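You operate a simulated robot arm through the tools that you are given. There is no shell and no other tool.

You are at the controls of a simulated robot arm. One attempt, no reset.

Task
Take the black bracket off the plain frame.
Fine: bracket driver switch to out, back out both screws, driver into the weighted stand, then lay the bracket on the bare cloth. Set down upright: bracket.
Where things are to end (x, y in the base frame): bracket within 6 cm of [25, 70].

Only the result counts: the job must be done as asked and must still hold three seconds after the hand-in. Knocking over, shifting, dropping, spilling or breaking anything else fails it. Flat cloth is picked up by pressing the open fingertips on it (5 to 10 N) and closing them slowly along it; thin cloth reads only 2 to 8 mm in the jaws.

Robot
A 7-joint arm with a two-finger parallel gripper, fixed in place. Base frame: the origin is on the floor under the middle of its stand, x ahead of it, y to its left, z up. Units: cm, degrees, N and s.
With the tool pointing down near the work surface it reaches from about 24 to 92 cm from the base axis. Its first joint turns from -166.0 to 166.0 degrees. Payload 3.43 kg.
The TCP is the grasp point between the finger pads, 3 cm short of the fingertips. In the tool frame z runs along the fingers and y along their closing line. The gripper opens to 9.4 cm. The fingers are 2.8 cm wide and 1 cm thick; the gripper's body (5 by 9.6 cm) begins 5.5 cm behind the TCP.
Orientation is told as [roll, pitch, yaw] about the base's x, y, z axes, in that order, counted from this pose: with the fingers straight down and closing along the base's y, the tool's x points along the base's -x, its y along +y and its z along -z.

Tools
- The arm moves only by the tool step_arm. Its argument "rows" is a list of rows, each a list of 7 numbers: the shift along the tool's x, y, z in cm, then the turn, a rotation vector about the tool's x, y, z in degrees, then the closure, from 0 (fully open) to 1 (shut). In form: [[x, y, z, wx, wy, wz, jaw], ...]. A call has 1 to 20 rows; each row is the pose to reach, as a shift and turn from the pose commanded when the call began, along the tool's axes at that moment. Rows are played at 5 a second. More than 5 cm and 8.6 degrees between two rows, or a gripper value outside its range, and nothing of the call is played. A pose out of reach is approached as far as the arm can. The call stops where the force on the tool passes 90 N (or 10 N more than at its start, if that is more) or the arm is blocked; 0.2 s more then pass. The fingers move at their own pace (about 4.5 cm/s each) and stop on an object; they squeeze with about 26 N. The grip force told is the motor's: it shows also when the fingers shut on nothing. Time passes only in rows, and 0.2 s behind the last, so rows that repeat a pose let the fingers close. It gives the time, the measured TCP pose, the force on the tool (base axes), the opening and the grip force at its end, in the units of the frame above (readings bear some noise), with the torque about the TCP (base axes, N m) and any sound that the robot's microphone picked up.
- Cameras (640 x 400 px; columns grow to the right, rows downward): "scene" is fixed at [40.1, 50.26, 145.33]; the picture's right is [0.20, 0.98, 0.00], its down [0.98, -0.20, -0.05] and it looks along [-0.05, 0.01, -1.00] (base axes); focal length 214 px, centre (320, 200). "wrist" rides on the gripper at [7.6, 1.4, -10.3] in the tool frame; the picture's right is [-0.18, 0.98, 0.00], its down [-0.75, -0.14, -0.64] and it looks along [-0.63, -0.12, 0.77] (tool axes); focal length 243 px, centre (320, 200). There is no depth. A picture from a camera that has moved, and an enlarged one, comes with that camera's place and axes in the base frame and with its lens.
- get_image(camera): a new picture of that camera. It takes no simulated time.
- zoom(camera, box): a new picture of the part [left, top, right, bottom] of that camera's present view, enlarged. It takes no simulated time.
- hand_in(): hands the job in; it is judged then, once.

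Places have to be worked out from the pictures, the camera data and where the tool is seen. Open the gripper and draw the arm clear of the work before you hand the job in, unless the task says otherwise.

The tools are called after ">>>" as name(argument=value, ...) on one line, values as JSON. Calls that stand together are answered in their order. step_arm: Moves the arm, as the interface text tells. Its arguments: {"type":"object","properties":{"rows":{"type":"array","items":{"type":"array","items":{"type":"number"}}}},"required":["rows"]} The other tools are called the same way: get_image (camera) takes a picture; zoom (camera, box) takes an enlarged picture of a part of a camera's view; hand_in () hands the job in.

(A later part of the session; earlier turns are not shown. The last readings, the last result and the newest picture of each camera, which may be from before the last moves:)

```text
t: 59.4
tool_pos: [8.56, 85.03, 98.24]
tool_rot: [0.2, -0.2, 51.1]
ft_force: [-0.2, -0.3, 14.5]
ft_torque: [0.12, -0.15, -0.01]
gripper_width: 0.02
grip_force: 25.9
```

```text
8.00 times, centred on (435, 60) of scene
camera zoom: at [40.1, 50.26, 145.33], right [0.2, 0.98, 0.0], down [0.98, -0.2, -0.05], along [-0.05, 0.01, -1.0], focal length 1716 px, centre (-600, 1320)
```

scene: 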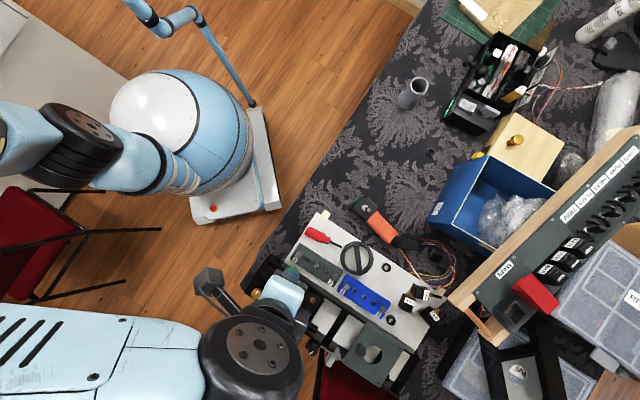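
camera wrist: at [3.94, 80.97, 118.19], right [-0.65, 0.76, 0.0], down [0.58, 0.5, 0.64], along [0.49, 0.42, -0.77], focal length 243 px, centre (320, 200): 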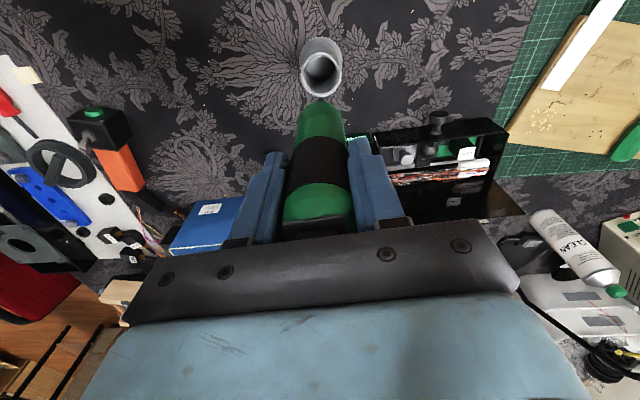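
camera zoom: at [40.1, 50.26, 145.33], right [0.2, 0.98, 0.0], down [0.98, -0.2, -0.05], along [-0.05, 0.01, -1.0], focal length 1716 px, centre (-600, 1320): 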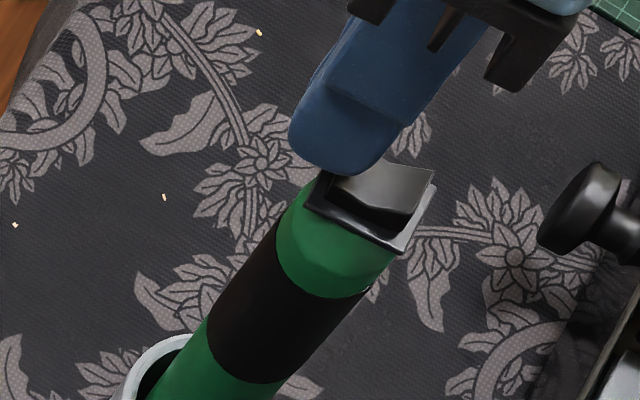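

The rocker is back to the other position, far end raised. I'll lift, open and verify.

>>> step_arm(rows=[[0, 0, -1, 0, 0, 0, 1], [0, 0, -4, 0, 0, 0, 1], [0, 0, -7.5, 0, 0, 0, 1], [-0.8, -0.1, -7.5, 0, 0, 0, 0], [-1.6, -0.2, -7.5, 0, 0, 0, 0], [-1.6, -0.2, -7.5, 0, 0, 0, 0], [-1.6, -0.2, -7.5, 0, 0, 0, 0], [-1.6, -0.2, -7.5, 0, 0, 0, 0]])

>>> zoom(camera="wrist", box=[260, 40, 380, 160])

>>> zoom(camera="scene", box=[405, 35, 465, 85])

```text
t: 61.2
tool_pos: [9.72, 86.19, 105.61]
tool_rot: [0.0, 0.0, 51.0]
ft_force: [0.5, 0.2, 0.1]
ft_torque: [-0.02, -0.02, 0.04]
gripper_width: 9.41
grip_force: 0.0
```

```text
3.33 times, centred on (320, 100) of wrist
camera zoom: at [3.81, 81.09, 115.8], right [-0.65, 0.76, 0.0], down [0.58, 0.5, 0.64], along [0.49, 0.42, -0.77], focal length 809 px, centre (320, 533)
```

zoom: 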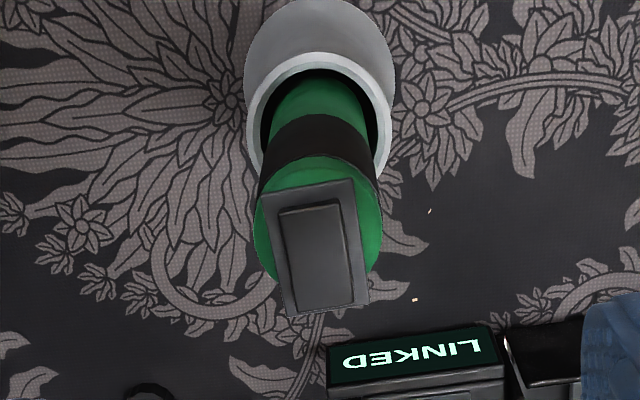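

```text
8.00 times, centred on (435, 60) of scene
camera zoom: at [40.1, 50.26, 145.33], right [0.2, 0.98, 0.0], down [0.98, -0.2, -0.05], along [-0.05, 0.01, -1.0], focal length 1716 px, centre (-600, 1320)
```

zoom: 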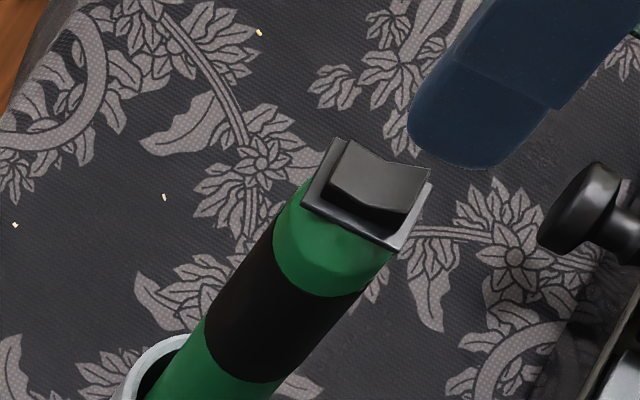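

The switch is back in its original position. Re-centring and regripping the driver.

>>> step_arm(rows=[[-0.19, -0.04, 3, 0, 0, 0, 0], [-0.19, -0.04, 6, 0, 0, 0, 0], [-0.19, -0.04, 9, 0, 0, 0, 0], [-0.19, -0.04, 12, 0, 0, 0, 0], [-0.19, -0.04, 14.4, 0, 0, 0, 0], [-0.19, -0.04, 14.4, 0, 0, 0, 0.3], [-0.19, -0.04, 14.4, 0, 0, 0, 0.45], [-0.19, -0.04, 14.4, 0, 0, 0, 0.55], [-0.19, -0.04, 14.4, 0, 0, 0, 0.62], [-0.19, -0.04, 14.4, 0, 0, 0, 0.7], [-0.19, -0.04, 14.4, 0, 0, 0, 0.85], [-0.19, -0.04, 14.4, 0, 0, 0, 1], [-0.19, -0.04, 14.4, 0, 0, 0, 1]])

>>> step_arm(rows=[[0, 0, -0.5, 0, 0, 0, 1], [0, 0, -2, 0, 0, 0, 1], [0, 0, -4.5, 0, 0, 0, 1], [0, 0, -8, 0, 0, 0, 1], [0, 0, -12, 0, 0, 0, 1], [0, 0, -16.8, 0, 0, 0, 1]])

>>> zoom(camera="scene", box=[375, 15, 495, 115])

>>> zoom(camera="wrist", box=[240, 80, 420, 250])

```text
t: 64.0
tool_pos: [9.77, 86.28, 91.21]
tool_rot: [0.1, 0.0, 51.0]
ft_force: [1.0, -1.3, -0.6]
ft_torque: [-0.08, -0.09, 0.0]
gripper_width: 3.56
grip_force: 26.0
```

```text
t: 65.4
tool_pos: [9.75, 86.3, 108.04]
tool_rot: [-0.1, 0.1, 51.1]
ft_force: [0.4, 0.1, -3.2]
ft_torque: [-0.02, 0.05, 0.02]
gripper_width: 3.57
grip_force: 26.2
```

```text
4.00 times, centred on (435, 65) of scene
camera zoom: at [40.1, 50.26, 145.33], right [0.2, 0.98, 0.0], down [0.98, -0.2, -0.05], along [-0.05, 0.01, -1.0], focal length 858 px, centre (-140, 740)
```

zoom: 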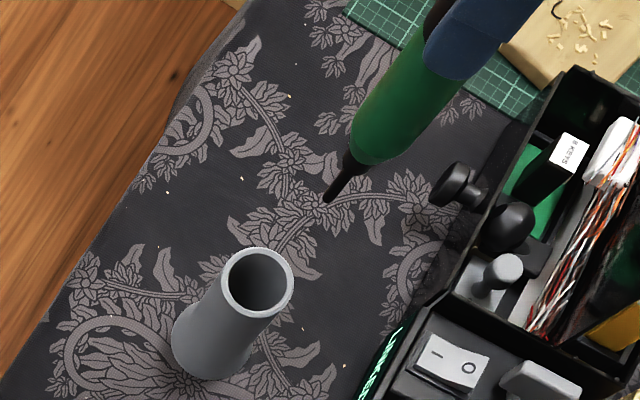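

```text
2.35 times, centred on (330, 165) of wrist
camera zoom: at [3.96, 81.3, 118.16], right [-0.65, 0.76, 0.0], down [0.58, 0.5, 0.64], along [0.49, 0.42, -0.77], focal length 571 px, centre (296, 282)
```

zoom: 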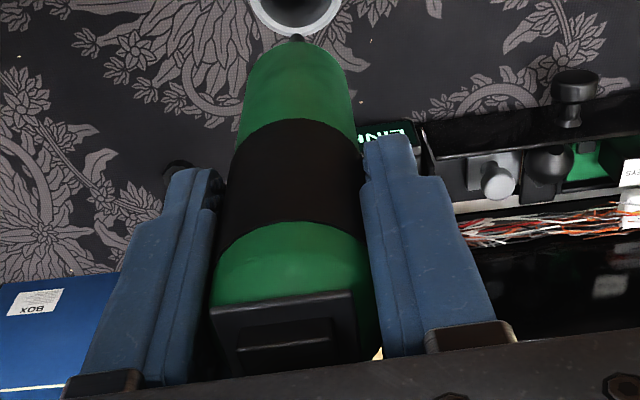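

Gripped again with the switch in the original position. Travelling back to screw 1.

>>> step_arm(rows=[[0.3, -2, 0, 0, 0, 0, 1], [0.9, -6, 0, 0, 0, 0, 1], [1.5, -10.3, 0, 0, 0, 0, 1], [2.1, -14.7, 0, 0, 0, 0, 1], [2.8, -19.1, 0, 0, 0, 0, 1], [3.4, -23.5, 0, 0, 0, 0, 1], [4, -27.9, 0, 0, 0, 0, 1], [4.7, -32.3, 0, 0, 0, 0, 1], [5.4, -36.7, 0, 0, 0, 0, 1], [6, -41.1, 0, 0, 0, 0, 1], [6.6, -45.5, 0, 0, 0, 0, 1], [7.3, -49.9, 0, 0, 0, 0, 1], [8, -54.3, 0, 0, 0, 0, 1], [8.6, -58.5, 0, 0, 0, 0, 1], [9, -61.6, 0, 0, 0, 0, 1]])

>>> step_arm(rows=[[0, 0, 3, 0, 0, 0, 1], [0, 0, 6, 0, 0, 0, 1], [0, 0, 9, 0, 0, 0, 1], [0, 0, 12, 0, 0, 0, 1], [0, 0, 13.5, 0, 0, 0, 1], [0, 0, 14.3, 0, 0, 0, 1]])

>>> zoom(camera="wrist", box=[290, 65, 360, 115])

```text
t: 68.6
tool_pos: [52.12, 40.53, 107.83]
tool_rot: [0.0, 0.0, 51.1]
ft_force: [-0.6, 0.6, -1.9]
ft_torque: [-0.02, 0.0, 0.0]
gripper_width: 3.58
grip_force: 26.2
```

```text
t: 70.0
tool_pos: [52.24, 40.57, 93.55]
tool_rot: [0.0, 0.0, 51.0]
ft_force: [-0.8, 0.0, -2.7]
ft_torque: [0.03, -0.01, -0.03]
gripper_width: 3.56
grip_force: 26.3
```

```text
8.00 times, centred on (325, 90) of wrist
camera zoom: at [46.28, 35.49, 103.79], right [-0.65, 0.76, 0.0], down [0.58, 0.5, 0.64], along [0.49, 0.42, -0.77], focal length 1941 px, centre (280, 1080)
```

zoom: 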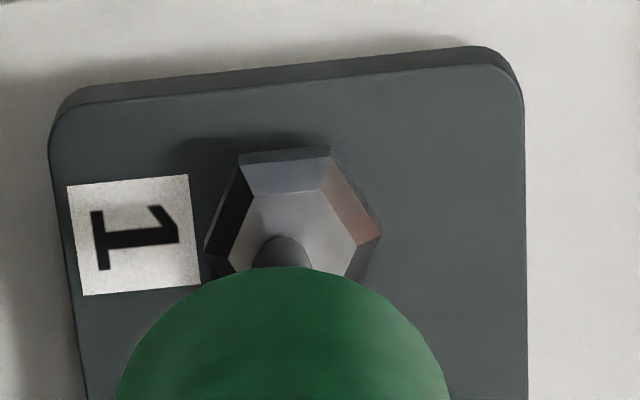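

>>> step_arm(rows=[[0.05, 0.12, 0.3, 0, 0, 0, 1], [0.05, 0.12, 0.6, 0, 0, 0, 1], [0.05, 0.12, 0.85, 0, 0, 0, 1]])

>>> step_arm(rows=[[0, 0, 0.1, 0, 0, 0, 1], [0, 0, 0.1, 0, 0, 0, 1]])

>>> zoom(camera="wrist", box=[290, 65, 360, 115])

```text
t: 70.8
tool_pos: [51.9, 40.6, 92.92]
tool_rot: [-0.1, -0.1, 51.0]
ft_force: [-0.6, -3.2, 22.6]
ft_torque: [-0.5, -0.07, -0.01]
gripper_width: 3.55
grip_force: 26.5
```

```text
t: 71.4
tool_pos: [52.01, 40.51, 92.82]
tool_rot: [0.1, -0.2, 51.1]
ft_force: [2.5, -0.3, 24.7]
ft_torque: [-0.08, -0.51, 0.04]
gripper_width: 3.59
grip_force: 26.3
```

```text
8.00 times, centred on (325, 90) of wrist
camera zoom: at [46.11, 35.5, 102.99], right [-0.65, 0.76, 0.0], down [0.58, 0.5, 0.64], along [0.49, 0.42, -0.77], focal length 1941 px, centre (280, 1080)
```

zoom: 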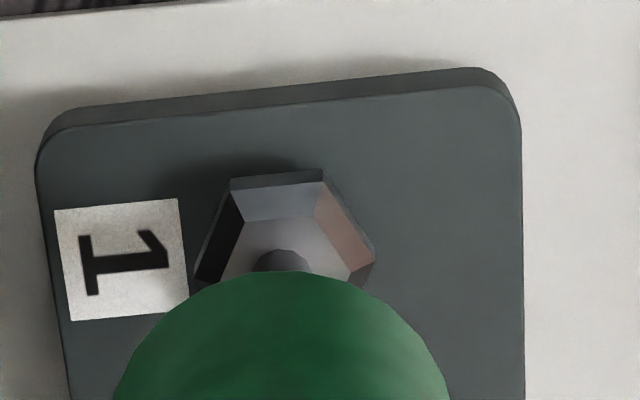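

Contact with about 27 N, tip well centred. Holding to look for screw motion.

>>> step_arm(rows=[[0, 0, 0, 0, 0, 0, 1], [0, 0, 0, 0, 0, 0, 1], [0, 0, 0, 0, 0, 0, 1], [0, 0, 0, 0, 0, 0, 1], [0, 0, 0, 0, 0, 0, 1]])

>>> zoom(camera="wrist", box=[290, 65, 360, 115])

```text
t: 72.6
tool_pos: [52.03, 40.53, 92.66]
tool_rot: [-0.1, 0.2, 51.1]
ft_force: [0.2, 1.3, 20.0]
ft_torque: [0.32, -0.04, 0.04]
gripper_width: 3.56
grip_force: 25.7
```

```text
8.00 times, centred on (325, 90) of wrist
camera zoom: at [46.1, 35.49, 102.96], right [-0.65, 0.76, 0.0], down [0.58, 0.5, 0.64], along [0.49, 0.42, -0.77], focal length 1941 px, centre (280, 1080)
```

zoom: 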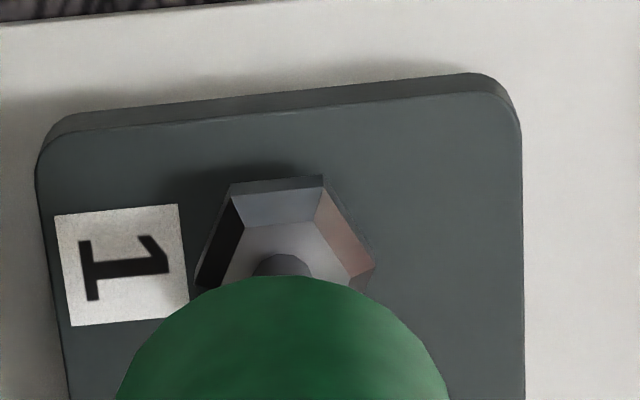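

No motion in either switch state so far. I'll look at the wider scene for any cue, such as the display, while the tip is pressed.

>>> get_image(camera="scene")

>>> zoom(camera="scene", box=[440, 80, 520, 140])

>>> zoom(camera="scene", box=[285, 240, 345, 290])

>>> get_image(camera="wrist")

```text
taken
```

scene: 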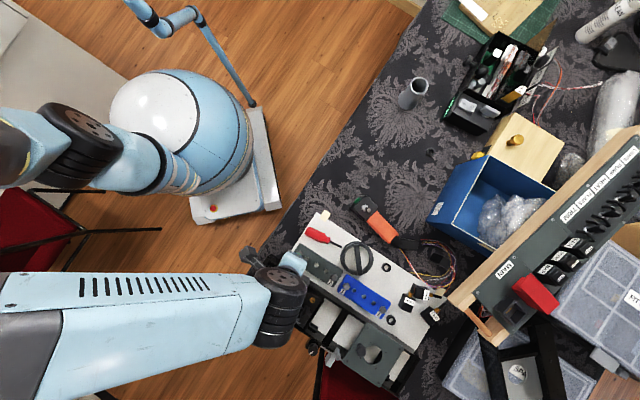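

```text
6.67 times, centred on (480, 110) of scene
camera zoom: at [40.1, 50.26, 145.33], right [0.2, 0.98, 0.0], down [0.98, -0.2, -0.05], along [-0.05, 0.01, -1.0], focal length 1430 px, centre (-747, 800)
```

zoom: 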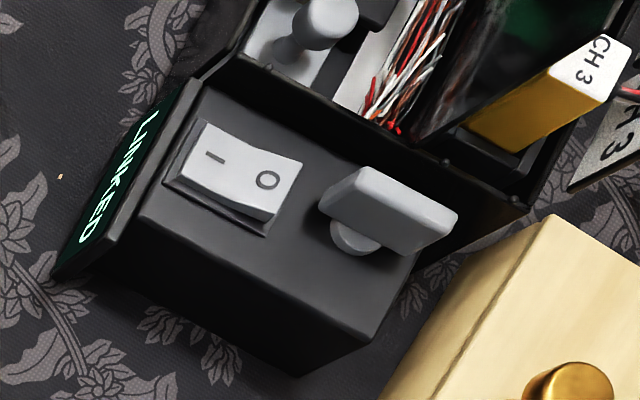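

```text
8.00 times, centred on (315, 265) of scene
camera zoom: at [40.1, 50.26, 145.33], right [0.2, 0.98, 0.0], down [0.98, -0.2, -0.05], along [-0.05, 0.01, -1.0], focal length 1716 px, centre (360, -320)
```

zoom: 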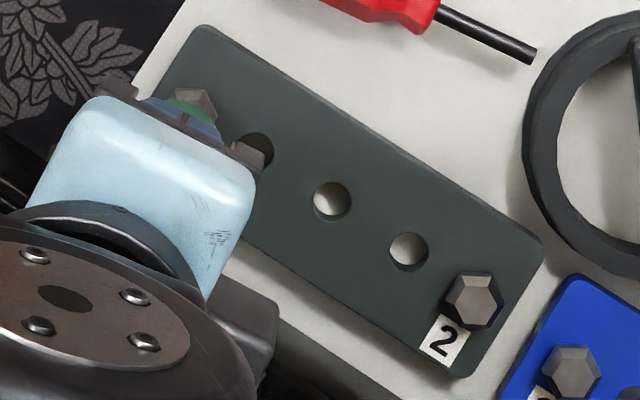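

```text
taken
camera wrist: at [46.1, 35.49, 102.96], right [-0.65, 0.76, 0.0], down [0.58, 0.5, 0.64], along [0.49, 0.42, -0.77], focal length 243 px, centre (320, 200)
```

wrist: 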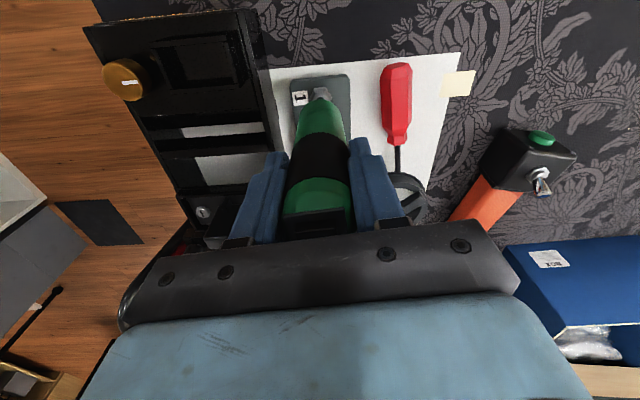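

Nothing else has changed. I'll hold a few seconds longer in this state, in case the screw turns slowly.

>>> step_arm(rows=[[0, 0, 0, 0, 0, 0, 1], [0, 0, 0, 0, 0, 0, 1], [0, 0, 0, 0, 0, 0, 1], [0, 0, 0, 0, 0, 0, 1], [0, 0, 0, 0, 0, 0, 1], [0, 0, 0, 0, 0, 0, 1], [0, 0, 0, 0, 0, 0, 1], [0, 0, 0, 0, 0, 0, 1], [0, 0, 0, 0, 0, 0, 1], [0, 0, 0, 0, 0, 0, 1], [0, 0, 0, 0, 0, 0, 1], [0, 0, 0, 0, 0, 0, 1], [0, 0, 0, 0, 0, 0, 1], [0, 0, 0, 0, 0, 0, 1], [0, 0, 0, 0, 0, 0, 1], [0, 0, 0, 0, 0, 0, 1], [0, 0, 0, 0, 0, 0, 1], [0, 0, 0, 0, 0, 0, 1], [0, 0, 0, 0, 0, 0, 1], [0, 0, 0, 0, 0, 0, 1]])

>>> zoom(camera="wrist", box=[290, 65, 360, 115])

```text
t: 76.8
tool_pos: [51.99, 40.65, 92.71]
tool_rot: [0.0, -0.1, 51.0]
ft_force: [0.3, -0.1, -1.1]
ft_torque: [-0.08, -0.03, -0.05]
gripper_width: 3.56
grip_force: 25.9
```

```text
8.00 times, centred on (325, 90) of wrist
camera zoom: at [46.14, 35.52, 102.93], right [-0.65, 0.76, 0.0], down [0.58, 0.5, 0.64], along [0.49, 0.42, -0.77], focal length 1941 px, centre (280, 1080)
```

zoom: 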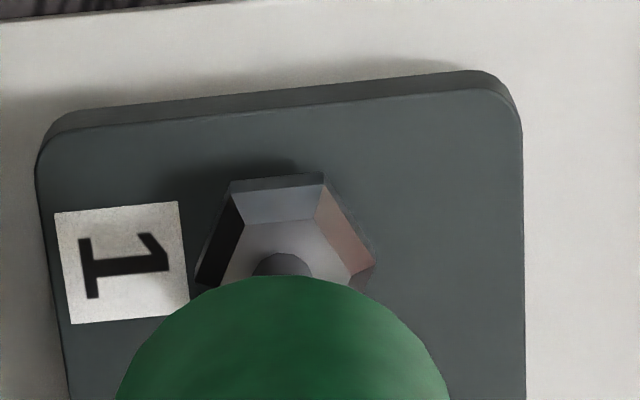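

The press force decays as the driver creeps in the grip. Before going on I'll re-check that this is the right part: the black structure beside the board also shows slotted screws. I'll lift clear and study that area.

>>> step_arm(rows=[[0, 0, -1, 0, 0, 0, 1], [0, 0, -4, 0, 0, 0, 1], [0, 0, -8, 0, 0, 0, 1], [0, 0, -12, 0, 0, 0, 1], [3, 3, -15, 0, 0, 0, 1], [6, 6, -15, 0, 0, 0, 1], [9, 9, -15, 0, 0, 0, 1], [11, 12, -15, 0, 0, 0, 1]])

>>> get_image(camera="scene")

>>> get_image(camera="wrist")

>>> zoom(camera="scene", box=[240, 250, 340, 330])

>>> zoom(camera="scene", box=[300, 280, 440, 390])

```text
refused: row 5 steps farther than a row can; nothing moved
```

```text
taken
```

scene: 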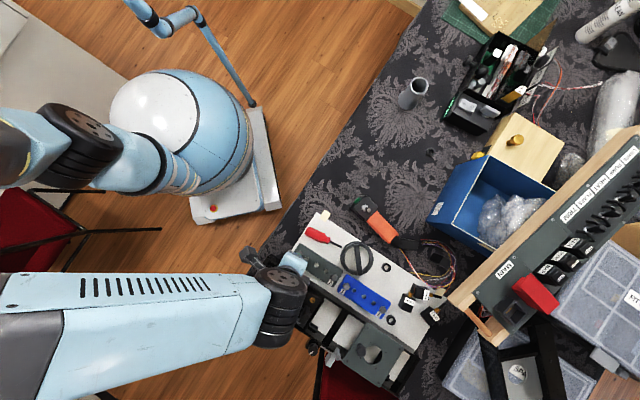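

```text
taken
camera wrist: at [46.14, 35.52, 102.93], right [-0.65, 0.76, 0.0], down [0.58, 0.5, 0.64], along [0.49, 0.42, -0.77], focal length 243 px, centre (320, 200)
```

wrist: 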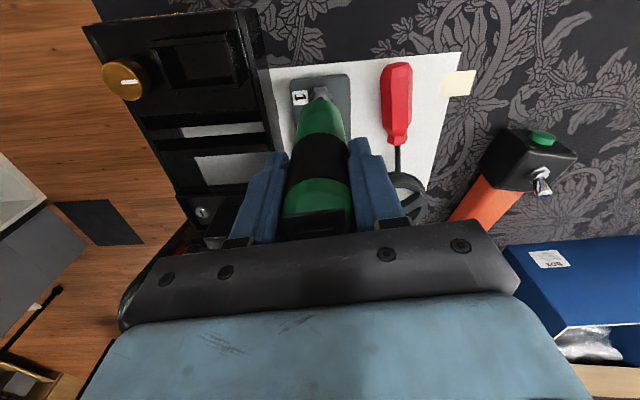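

```text
5.00 times, centred on (290, 290) of scene
camera zoom: at [40.1, 50.26, 145.33], right [0.2, 0.98, 0.0], down [0.98, -0.2, -0.05], along [-0.05, 0.01, -1.0], focal length 1072 px, centre (470, -250)
```

zoom: 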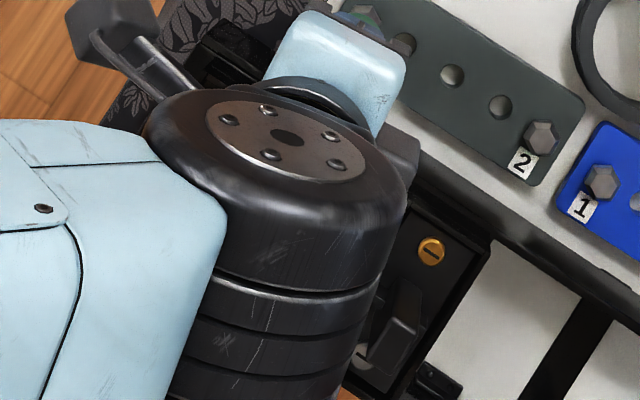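

```text
3.64 times, centred on (370, 335) of scene
camera zoom: at [40.1, 50.26, 145.33], right [0.2, 0.98, 0.0], down [0.98, -0.2, -0.05], along [-0.05, 0.01, -1.0], focal length 780 px, centre (138, -291)
```

zoom: 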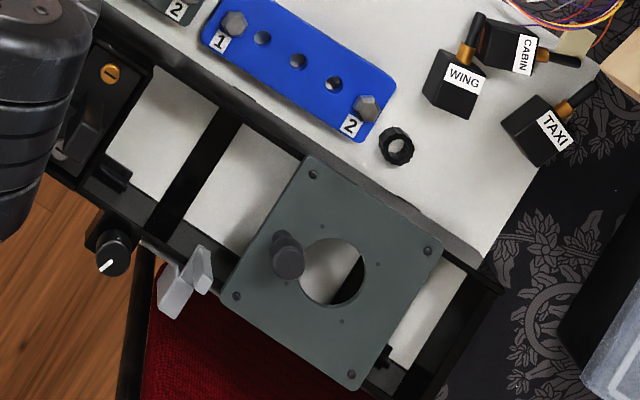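

That call was refused for a too-large row. I'll lift and sidestep in smaller steps so both cameras see the two screws clearly.

>>> step_arm(rows=[[0, 0, -1, 0, 0, 0, 1], [0, 0, -4, 0, 0, 0, 1], [0, 0, -8, 0, 0, 0, 1], [1, 1, -11, 0, 0, 0, 1], [3, 3.5, -12, 0, 0, 0, 1], [5, 6.5, -12, 0, 0, 0, 1], [7, 9.5, -12, 0, 0, 0, 1], [8, 12, -12, 0, 0, 0, 1]])

>>> get_image(camera="wrist")

>>> zoom(camera="scene", box=[285, 240, 345, 290])

>>> zoom(camera="scene", box=[240, 250, 340, 350])

```text
t: 78.6
tool_pos: [37.57, 41.96, 104.73]
tool_rot: [0.0, 0.0, 51.1]
ft_force: [1.0, -1.0, -3.3]
ft_torque: [0.04, 0.02, 0.0]
gripper_width: 3.55
grip_force: 26.0
```

```text
taken
camera wrist: at [31.68, 36.88, 114.9], right [-0.65, 0.76, 0.0], down [0.58, 0.5, 0.64], along [0.49, 0.42, -0.77], focal length 243 px, centre (320, 200)
```

wrist: 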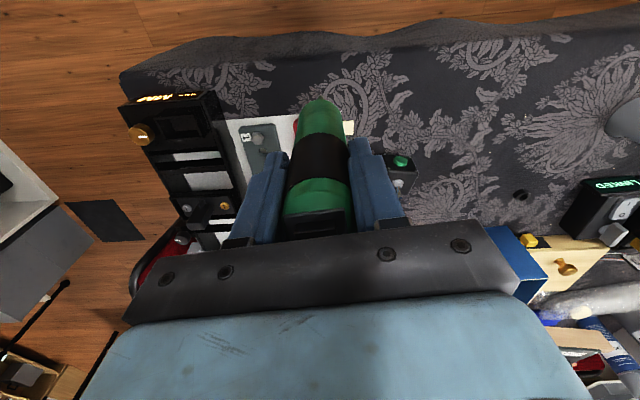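

```text
8.00 times, centred on (315, 265) of scene
camera zoom: at [40.1, 50.26, 145.33], right [0.2, 0.98, 0.0], down [0.98, -0.2, -0.05], along [-0.05, 0.01, -1.0], focal length 1716 px, centre (360, -320)
```

zoom: 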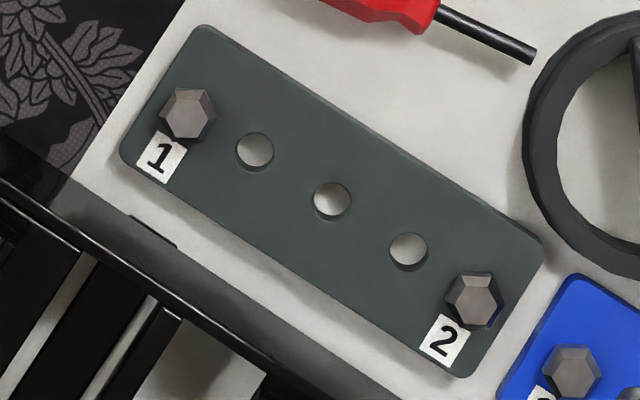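

```text
4.00 times, centred on (290, 300) of scene
camera zoom: at [40.1, 50.26, 145.33], right [0.2, 0.98, 0.0], down [0.98, -0.2, -0.05], along [-0.05, 0.01, -1.0], focal length 858 px, centre (440, -200)
```

zoom: 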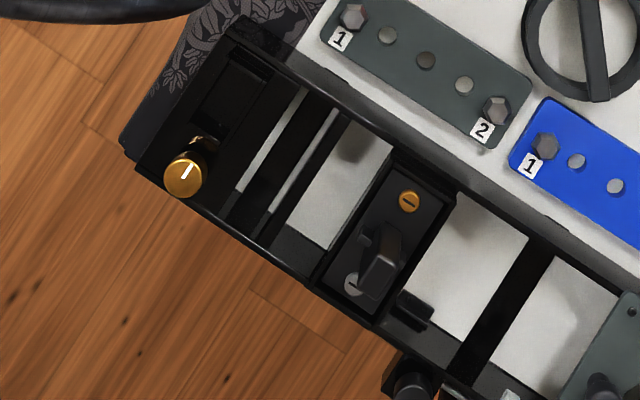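

The wrist view shows a lit display on the black frame. I'll zoom in on it and the module with slotted screws.

>>> zoom(camera="wrist", box=[110, 80, 240, 180])

>>> zoom(camera="wrist", box=[150, 160, 280, 260])

>>> zoom(camera="wrist", box=[215, 105, 305, 175])

>>> zoom(camera="scene", box=[310, 280, 370, 330])

```text
4.00 times, centred on (175, 130) of wrist
camera zoom: at [31.68, 36.88, 114.9], right [-0.65, 0.76, 0.0], down [0.58, 0.5, 0.64], along [0.49, 0.42, -0.77], focal length 970 px, centre (900, 480)
```

zoom: 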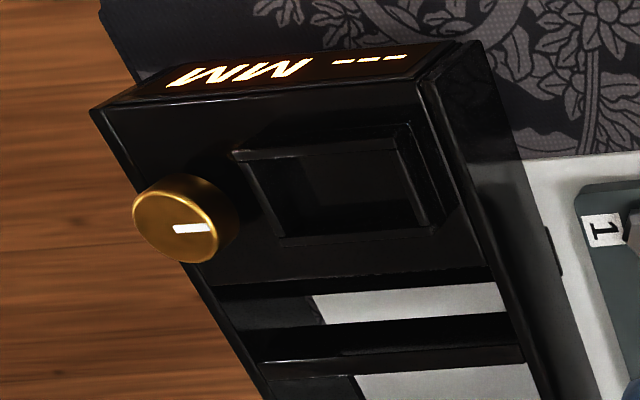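

```text
4.00 times, centred on (215, 210) of wrist
camera zoom: at [31.68, 36.88, 114.9], right [-0.65, 0.76, 0.0], down [0.58, 0.5, 0.64], along [0.49, 0.42, -0.77], focal length 970 px, centre (740, 160)
```

zoom: 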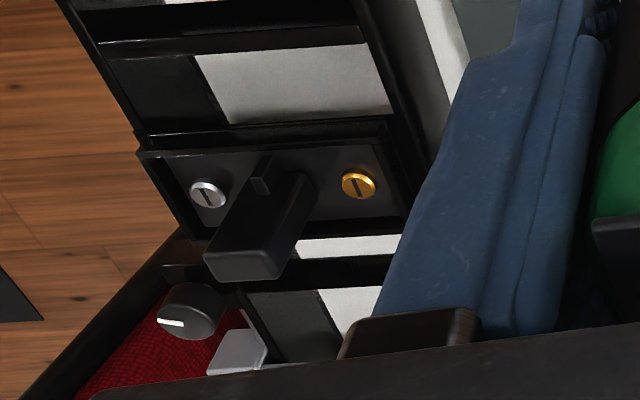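

```text
5.71 times, centred on (260, 140) of wrist
camera zoom: at [31.68, 36.88, 114.9], right [-0.65, 0.76, 0.0], down [0.58, 0.5, 0.64], along [0.49, 0.42, -0.77], focal length 1386 px, centre (663, 543)
```

zoom: 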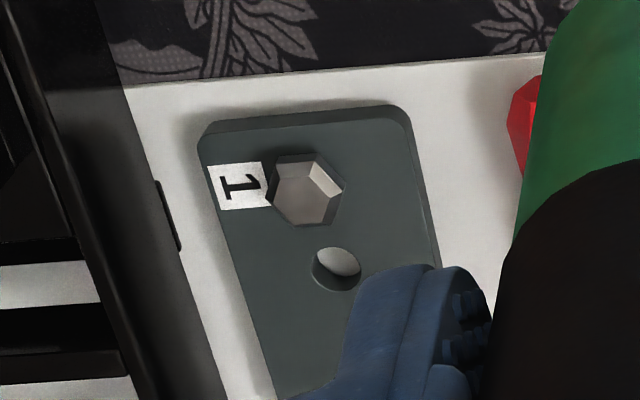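

```text
8.00 times, centred on (340, 305) of scene
camera zoom: at [40.1, 50.26, 145.33], right [0.2, 0.98, 0.0], down [0.98, -0.2, -0.05], along [-0.05, 0.01, -1.0], focal length 1716 px, centre (160, -640)
```

zoom: 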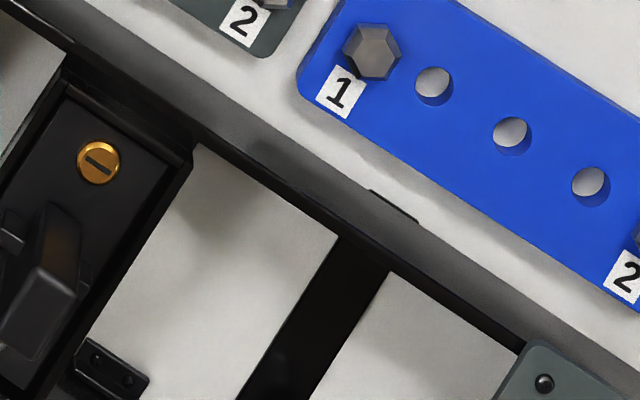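

The black frame with an "MM" display belongs to something else, so the numbered plates are the brackets. I'll compare screw 1 with screw 2 and the blue plate's screw at high zoom for any height or rotation difference.

>>> zoom(camera="scene", box=[292, 248, 312, 264])

>>> zoom(camera="scene", box=[325, 268, 345, 284])

>>> zoom(camera="scene", box=[336, 278, 356, 294])

```text
16.00 times, centred on (302, 256) of scene
camera zoom: at [40.1, 50.26, 145.33], right [0.2, 0.98, 0.0], down [0.98, -0.2, -0.05], along [-0.05, 0.01, -1.0], focal length 3432 px, centre (608, -696)
```

zoom: 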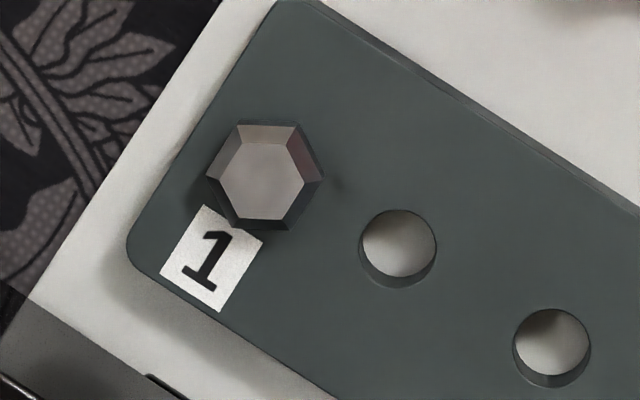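

```text
16.00 times, centred on (335, 276) of scene
camera zoom: at [40.1, 50.26, 145.33], right [0.2, 0.98, 0.0], down [0.98, -0.2, -0.05], along [-0.05, 0.01, -1.0], focal length 3432 px, centre (80, -1016)
```

zoom: 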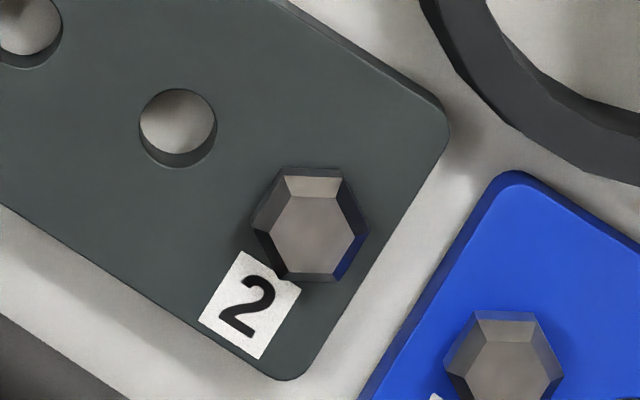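

```text
16.00 times, centred on (346, 286) of scene
camera zoom: at [40.1, 50.26, 145.33], right [0.2, 0.98, 0.0], down [0.98, -0.2, -0.05], along [-0.05, 0.01, -1.0], focal length 3432 px, centre (-96, -1176)
```

zoom: 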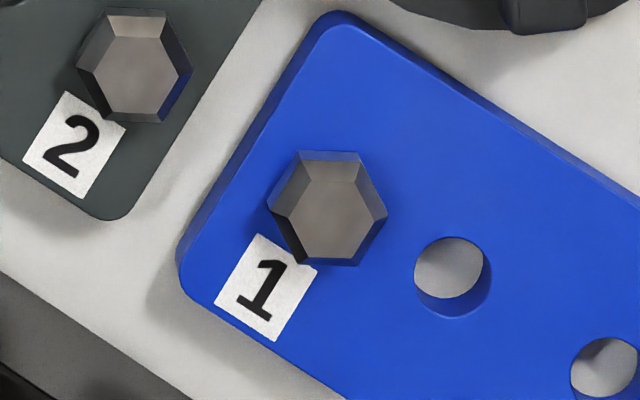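

All screws look identical, so screw 1 hasn't turned yet. I'll return to it and try a longer press in this state, feeding slowly to hold a steady moderate force.

>>> step_arm(rows=[[-1.5, -2.5, 0, 0, 0, 0, 1], [-3.5, -5.5, 0, 0, 0, 0, 1], [-5.5, -8.5, 0, 0, 0, 0, 1], [-7, -11, 0, 0, 0, 0, 1], [-7.92, -12, 1, 0, 0, 0, 1], [-7.92, -12, 4, 0, 0, 0, 1], [-7.92, -12, 7, 0, 0, 0, 1], [-7.92, -12, 10, 0, 0, 0, 1], [-7.92, -12, 11.4, 0, 0, 0, 1]])

>>> zoom(camera="wrist", box=[290, 65, 360, 115])

```text
t: 80.6
tool_pos: [51.96, 40.36, 93.32]
tool_rot: [0.1, 0.0, 51.0]
ft_force: [0.2, -0.1, -2.6]
ft_torque: [0.0, -0.03, 0.02]
gripper_width: 3.56
grip_force: 26.1
```

```text
8.00 times, centred on (325, 90) of wrist
camera zoom: at [46.06, 35.37, 103.54], right [-0.65, 0.76, 0.0], down [0.58, 0.5, 0.64], along [0.49, 0.42, -0.77], focal length 1941 px, centre (280, 1080)
```

zoom: 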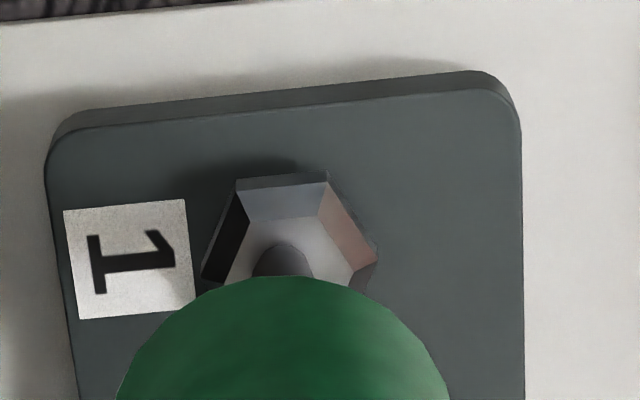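

>>> step_arm(rows=[[0, 0.08, 0.3, 0, 0, 0, 1], [0, 0.08, 0.55, 0, 0, 0, 1], [0, 0.08, 0.6, 0, 0, 0, 1], [0, 0.08, 0.65, 0, 0, 0, 1]])

>>> step_arm(rows=[[0, 0, 0.02, 0, 0, 0, 1], [0, 0, 0.04, 0, 0, 0, 1], [0, 0, 0.06, 0, 0, 0, 1], [0, 0, 0.08, 0, 0, 0, 1], [0, 0, 0.1, 0, 0, 0, 1]])

```text
t: 81.6
tool_pos: [51.92, 40.56, 92.62]
tool_rot: [-0.1, 0.0, 51.1]
ft_force: [-2.2, -1.3, 9.4]
ft_torque: [-0.19, 0.36, 0.0]
gripper_width: 3.55
grip_force: 26.2
```

```text
t: 82.8
tool_pos: [51.89, 40.51, 92.79]
tool_rot: [0.0, -0.1, 51.0]
ft_force: [2.2, -0.9, 25.7]
ft_torque: [-0.15, -0.26, 0.0]
gripper_width: 3.57
grip_force: 26.2
```

>>> step_arm(rows=[[0, 0, 0, 0, 0, 0, 1], [0, 0, 0, 0, 0, 0, 1], [0, 0, 0, 0, 0, 0, 1], [0, 0, 0.01, 0, 0, 0, 1], [0, 0, 0.02, 0, 0, 0, 1], [0, 0, 0.03, 0, 0, 0, 1], [0, 0, 0.04, 0, 0, 0, 1], [0, 0, 0.05, 0, 0, 0, 1], [0, 0, 0.06, 0, 0, 0, 1], [0, 0, 0.07, 0, 0, 0, 1]])

>>> zoom(camera="wrist", box=[290, 65, 360, 115])

```text
t: 85.0
tool_pos: [51.87, 40.44, 92.59]
tool_rot: [0.0, 0.0, 51.1]
ft_force: [0.9, 1.1, 23.5]
ft_torque: [0.35, -0.02, 0.01]
gripper_width: 3.54
grip_force: 25.6
```

```text
8.00 times, centred on (325, 90) of wrist
camera zoom: at [45.96, 35.49, 102.77], right [-0.65, 0.76, 0.0], down [0.58, 0.5, 0.64], along [0.49, 0.42, -0.77], focal length 1941 px, centre (280, 1080)
```

zoom: 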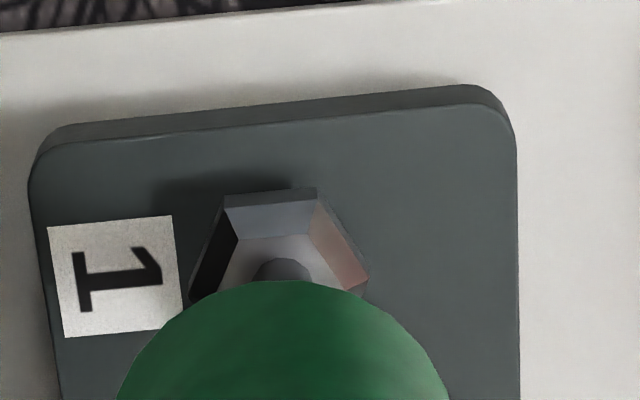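

Still no motion with sustained force over 20 N. Testing whether turning the driver by hand matters: I'll rotate the wrist 16° counter-clockwise while pressed.

>>> step_arm(rows=[[0, 0, 0.01, 0, 0, -4, 1], [0, 0, 0.02, 0, 0, -8, 1], [0, 0, 0.03, 0, 0, -12, 1], [0, 0, 0.04, 0, 0, -16, 1]])

>>> zoom(camera="wrist", box=[290, 65, 360, 115])

```text
t: 86.0
tool_pos: [51.82, 40.67, 92.48]
tool_rot: [0.0, 0.0, 67.1]
ft_force: [1.5, -0.5, 21.8]
ft_torque: [-0.15, -0.26, -0.02]
gripper_width: 3.57
grip_force: 26.1
```

```text
8.00 times, centred on (325, 90) of wrist
camera zoom: at [47.59, 34.05, 102.71], right [-0.83, 0.55, 0.0], down [0.42, 0.64, 0.64], along [0.35, 0.54, -0.77], focal length 1941 px, centre (280, 1080)
```

zoom: 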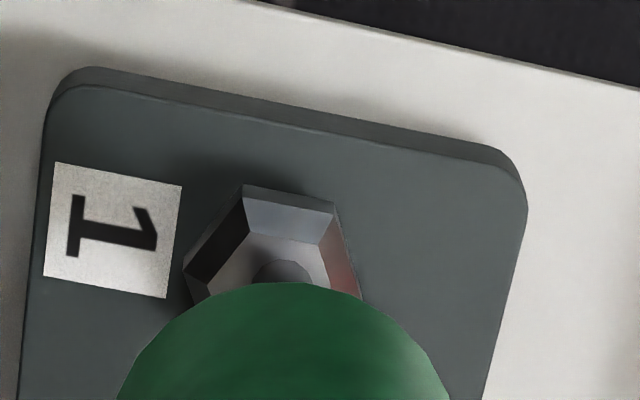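

No screw rotation that way. Testing the clockwise direction as well.

>>> step_arm(rows=[[0, 0, 0.01, 0, 0, 6, 1], [0, 0, 0.02, 0, 0, 12, 1], [0, 0, 0.03, 0, 0, 18, 1], [0, 0, 0.03, 0, 0, 24, 1], [0, 0, 0.03, 0, 0, 30, 1]])

>>> zoom(camera="wrist", box=[290, 65, 360, 115])

```text
t: 87.2
tool_pos: [51.83, 40.58, 92.49]
tool_rot: [-0.1, 0.1, 37.0]
ft_force: [-1.6, 1.3, 11.8]
ft_torque: [0.2, 0.25, 0.06]
gripper_width: 3.57
grip_force: 25.8
```

```text
8.00 times, centred on (325, 90) of wrist
camera zoom: at [44.92, 37.08, 102.68], right [-0.44, 0.9, 0.0], down [0.69, 0.34, 0.64], along [0.58, 0.28, -0.77], focal length 1941 px, centre (280, 1080)
```

zoom: 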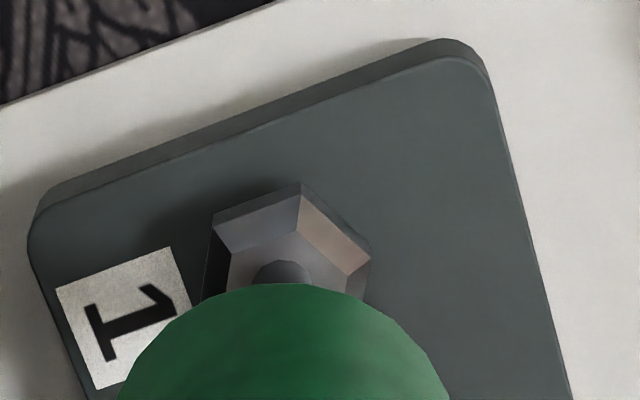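

The screw doesn't follow wrist rotation either way. I'll hold a few more seconds in this state to rule out a long dwell before changing the switch again.

>>> step_arm(rows=[[0, 0, 0.05, 0, 0, 0, 1], [0, 0, 0.05, 0, 0, 0, 1], [0, 0, 0.05, 0, 0, 0, 1], [0, 0, 0.05, 0, 0, 0, 1], [0, 0, 0.05, 0, 0, 0, 1], [0, 0, 0.05, 0, 0, 0, 1], [0, 0, 0.05, 0, 0, 0, 1], [0, 0, 0.05, 0, 0, 0, 1], [0, 0, 0.06, 0, 0, 0, 1], [0, 0, 0.06, 0, 0, 0, 1], [0, 0, 0.06, 0, 0, 0, 1], [0, 0, 0.06, 0, 0, 0, 1], [0, 0, 0.06, 0, 0, 0, 1], [0, 0, 0.06, 0, 0, 0, 1], [0, 0, 0.06, 0, 0, 0, 1], [0, 0, 0.06, 0, 0, 0, 1], [0, 0, 0.06, 0, 0, 0, 1], [0, 0, 0.06, 0, 0, 0, 1], [0, 0, 0.06, 0, 0, 0, 1], [0, 0, 0.06, 0, 0, 0, 1]])

>>> zoom(camera="wrist", box=[290, 65, 360, 115])

>>> zoom(camera="wrist", box=[240, 80, 420, 250])

```text
t: 91.4
tool_pos: [51.84, 40.53, 92.29]
tool_rot: [0.0, 0.1, 37.0]
ft_force: [0.9, -0.2, 7.8]
ft_torque: [-0.12, -0.09, 0.01]
gripper_width: 3.55
grip_force: 26.0
```

```text
8.00 times, centred on (325, 90) of wrist
camera zoom: at [44.94, 37.05, 102.6], right [-0.45, 0.9, 0.0], down [0.69, 0.34, 0.64], along [0.57, 0.29, -0.77], focal length 1941 px, centre (280, 1080)
```

zoom: 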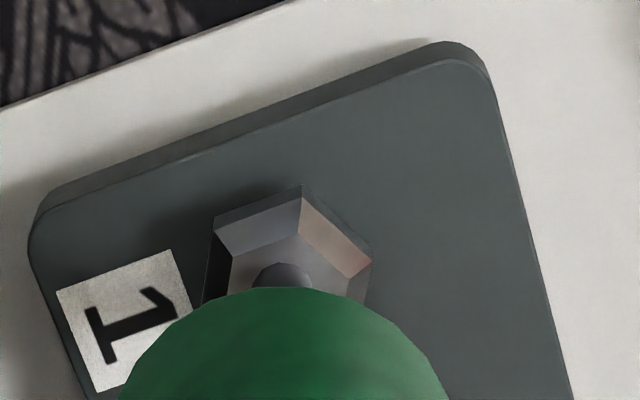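

```text
2.35 times, centred on (330, 165) of wrist
camera zoom: at [44.94, 37.05, 102.6], right [-0.45, 0.9, 0.0], down [0.69, 0.34, 0.64], along [0.57, 0.29, -0.77], focal length 571 px, centre (296, 282)
```

zoom: 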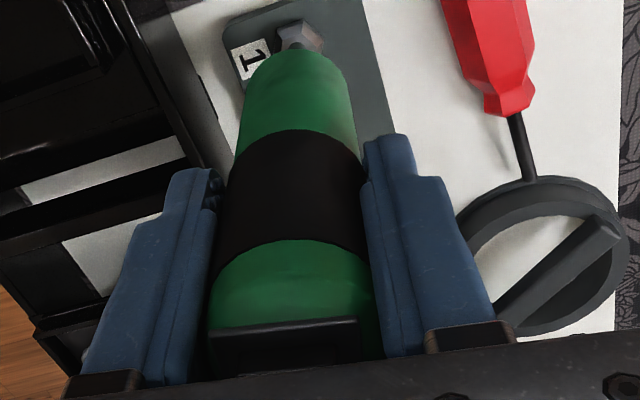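

Nothing after about 10 s in this state, so I'll return the driver to the stand and set the other switch position for a long dwell test.

>>> step_arm(rows=[[0, 0, -1, 0, 0, 0, 1], [0, 0, -4, 0, 0, -4, 1], [0, 0, -8, 0, 0, -8, 1], [0, 0, -12, 0, 0, -12, 1], [0, 0, -15.6, 0, 0, -14, 1]])

>>> step_arm(rows=[[-0.6, 4, 0, 0, 0, 0, 1], [-1.2, 8.2, 0, 0, 0, 0, 1], [-1.8, 12.5, 0, 0, 0, 0, 1], [-2.4, 16.8, 0, 0, 0, 0, 1], [-3, 21.2, 0, 0, 0, 0, 1], [-3.7, 25.6, 0, 0, 0, 0, 1], [-4.4, 30, 0, 0, 0, 0, 1], [-5, 34.4, 0, 0, 0, 0, 1], [-5.6, 38.8, 0, 0, 0, 0, 1], [-6.3, 43.2, 0, 0, 0, 0, 1], [-6.9, 47.6, 0, 0, 0, 0, 1], [-7.6, 52, 0, 0, 0, 0, 1], [-8.3, 56.4, 0, 0, 0, 0, 1], [-9.1, 60.4, 0, 0, 0, 0, 1], [-9.1, 61.4, 0, 0, 0, 0, 1]])

>>> zoom(camera="scene", box=[405, 25, 465, 75])

>>> get_image(camera="wrist")

```text
t: 92.6
tool_pos: [51.93, 40.57, 107.94]
tool_rot: [0.0, 0.0, 51.1]
ft_force: [-0.1, -0.2, -3.4]
ft_torque: [-0.01, 0.03, 0.01]
gripper_width: 3.54
grip_force: 25.9
```

```text
t: 95.8
tool_pos: [9.82, 86.24, 108.07]
tool_rot: [0.0, 0.0, 51.1]
ft_force: [-0.5, 0.0, -2.7]
ft_torque: [0.01, 0.02, -0.01]
gripper_width: 3.55
grip_force: 25.8
```

```text
8.00 times, centred on (435, 50) of scene
camera zoom: at [40.1, 50.26, 145.33], right [0.2, 0.98, 0.0], down [0.98, -0.2, -0.05], along [-0.05, 0.01, -1.0], focal length 1716 px, centre (-600, 1400)
```

zoom: 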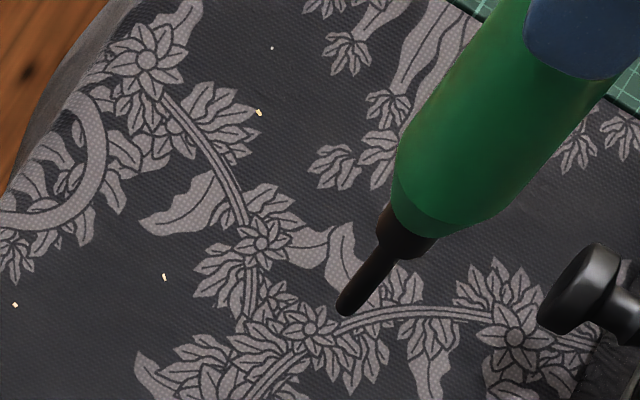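

```text
taken
camera wrist: at [3.97, 81.16, 118.23], right [-0.65, 0.76, 0.0], down [0.58, 0.5, 0.64], along [0.49, 0.42, -0.77], focal length 243 px, centre (320, 200)
```

wrist: 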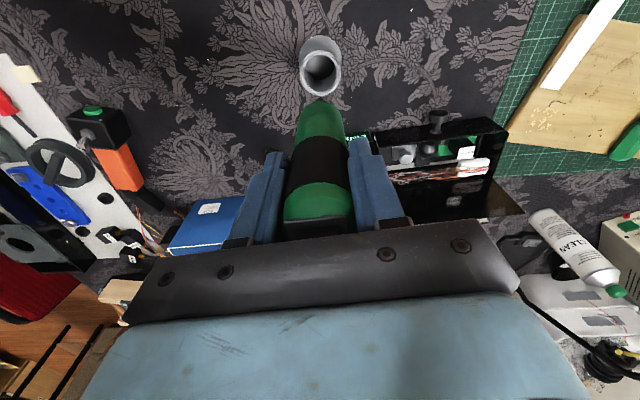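

The bit is a plain magnetic-style rod. Lowering it into the stand and releasing.

>>> step_arm(rows=[[0, 0, 3, 0, 0, 0, 1], [0, 0, 6, 0, 0, 0, 1], [0, 0, 9, 0, 0, 0, 1], [0, 0, 12, 0, 0, 0, 1], [0, 0, 15, 0, 0, 0, 1], [0, 0, 16.5, 0, 0, 0, 1], [0, 0, 17.2, 0, 0, 0, 1]])

>>> step_arm(rows=[[0, 0, 0.1, 0, 0, 0, 1], [0, 0, 0.2, 0, 0, 0, 1]])

```text
t: 97.4
tool_pos: [9.91, 86.26, 90.73]
tool_rot: [-0.1, 0.0, 51.2]
ft_force: [-0.4, -0.2, -2.0]
ft_torque: [0.02, -0.01, 0.01]
gripper_width: 3.55
grip_force: 26.2
```

```text
t: 98.0
tool_pos: [9.93, 86.24, 90.79]
tool_rot: [0.1, 0.0, 50.9]
ft_force: [1.4, -3.3, 7.8]
ft_torque: [-0.48, -0.11, 0.0]
gripper_width: 3.56
grip_force: 26.4
```

Bottomed out with light contact. Opening, lifting, and moving to press the raised far end.

>>> step_arm(rows=[[0, 0, -0.05, 0, 0, 0, 0.9], [0, 0, -0.05, 0, 0, 0, 0.55], [0, 0, -0.05, 0, 0, 0, 0.3], [0, 0, -0.05, 0, 0, 0, 0], [0, 0, -0.05, 0, 0, 0, 0], [0, 0, -0.05, 0, 0, 0, 0], [0, 0, -3, 0, 0, 0, 0], [0, 0, -6, 0, 0, 0, 0], [0, 0, -9, 0, 0, 0, 0], [0, 0, -12, 0, 0, 0, 0], [0, 0, -15, 0, 0, 0, 0]])

>>> zoom(camera="wrist", box=[260, 40, 380, 160])

>>> zoom(camera="scene", box=[405, 35, 465, 85])

```text
t: 100.4
tool_pos: [9.77, 86.12, 105.71]
tool_rot: [-0.1, 0.1, 51.1]
ft_force: [-0.4, 0.1, 0.3]
ft_torque: [-0.01, -0.01, -0.04]
gripper_width: 9.4
grip_force: 0.0
```

```text
3.33 times, centred on (320, 100) of wrist
camera zoom: at [3.93, 81.19, 115.88], right [-0.65, 0.76, 0.0], down [0.58, 0.5, 0.64], along [0.49, 0.42, -0.77], focal length 809 px, centre (320, 533)
```

zoom: 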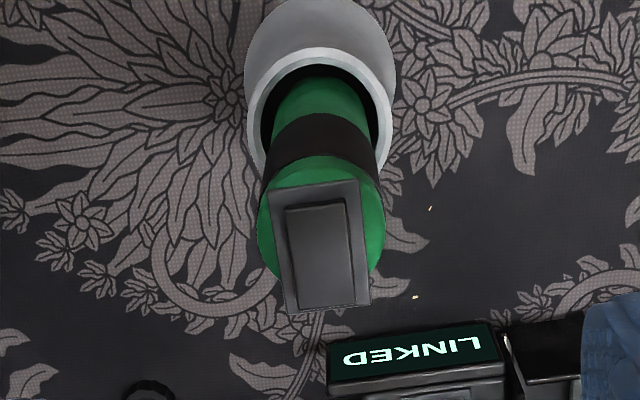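

```text
8.00 times, centred on (435, 60) of scene
camera zoom: at [40.1, 50.26, 145.33], right [0.2, 0.98, 0.0], down [0.98, -0.2, -0.05], along [-0.05, 0.01, -1.0], focal length 1716 px, centre (-600, 1320)
```

zoom: 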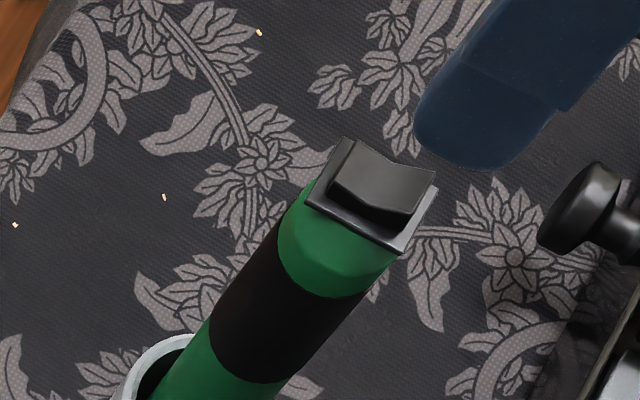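

The rocker looks possibly in between positions now. Zooming in closely.

>>> zoom(camera="wrist", box=[300, 85, 345, 120])

>>> zoom(camera="scene", box=[428, 45, 452, 65])

```text
11.43 times, centred on (322, 102) of wrist
camera zoom: at [3.93, 81.19, 115.88], right [-0.65, 0.76, 0.0], down [0.58, 0.5, 0.64], along [0.49, 0.42, -0.77], focal length 2773 px, centre (291, 1314)
```

zoom: 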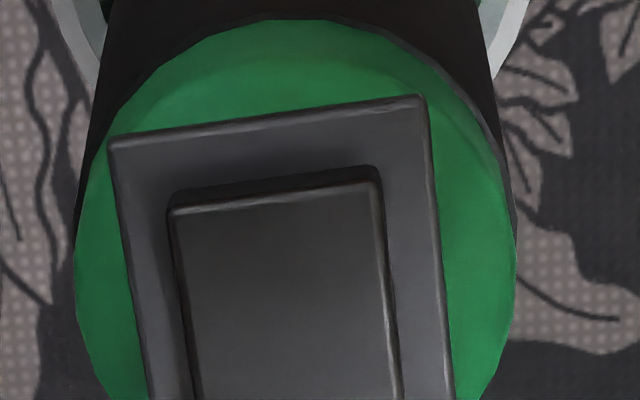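

```text
16.00 times, centred on (440, 55) of scene
camera zoom: at [40.1, 50.26, 145.33], right [0.2, 0.98, 0.0], down [0.98, -0.2, -0.05], along [-0.05, 0.01, -1.0], focal length 3432 px, centre (-1600, 2520)
```

zoom: 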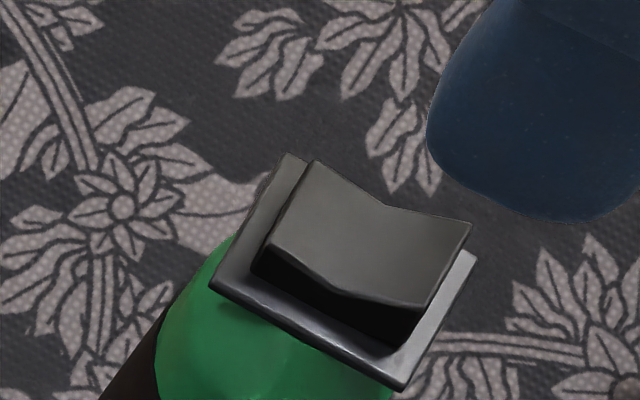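

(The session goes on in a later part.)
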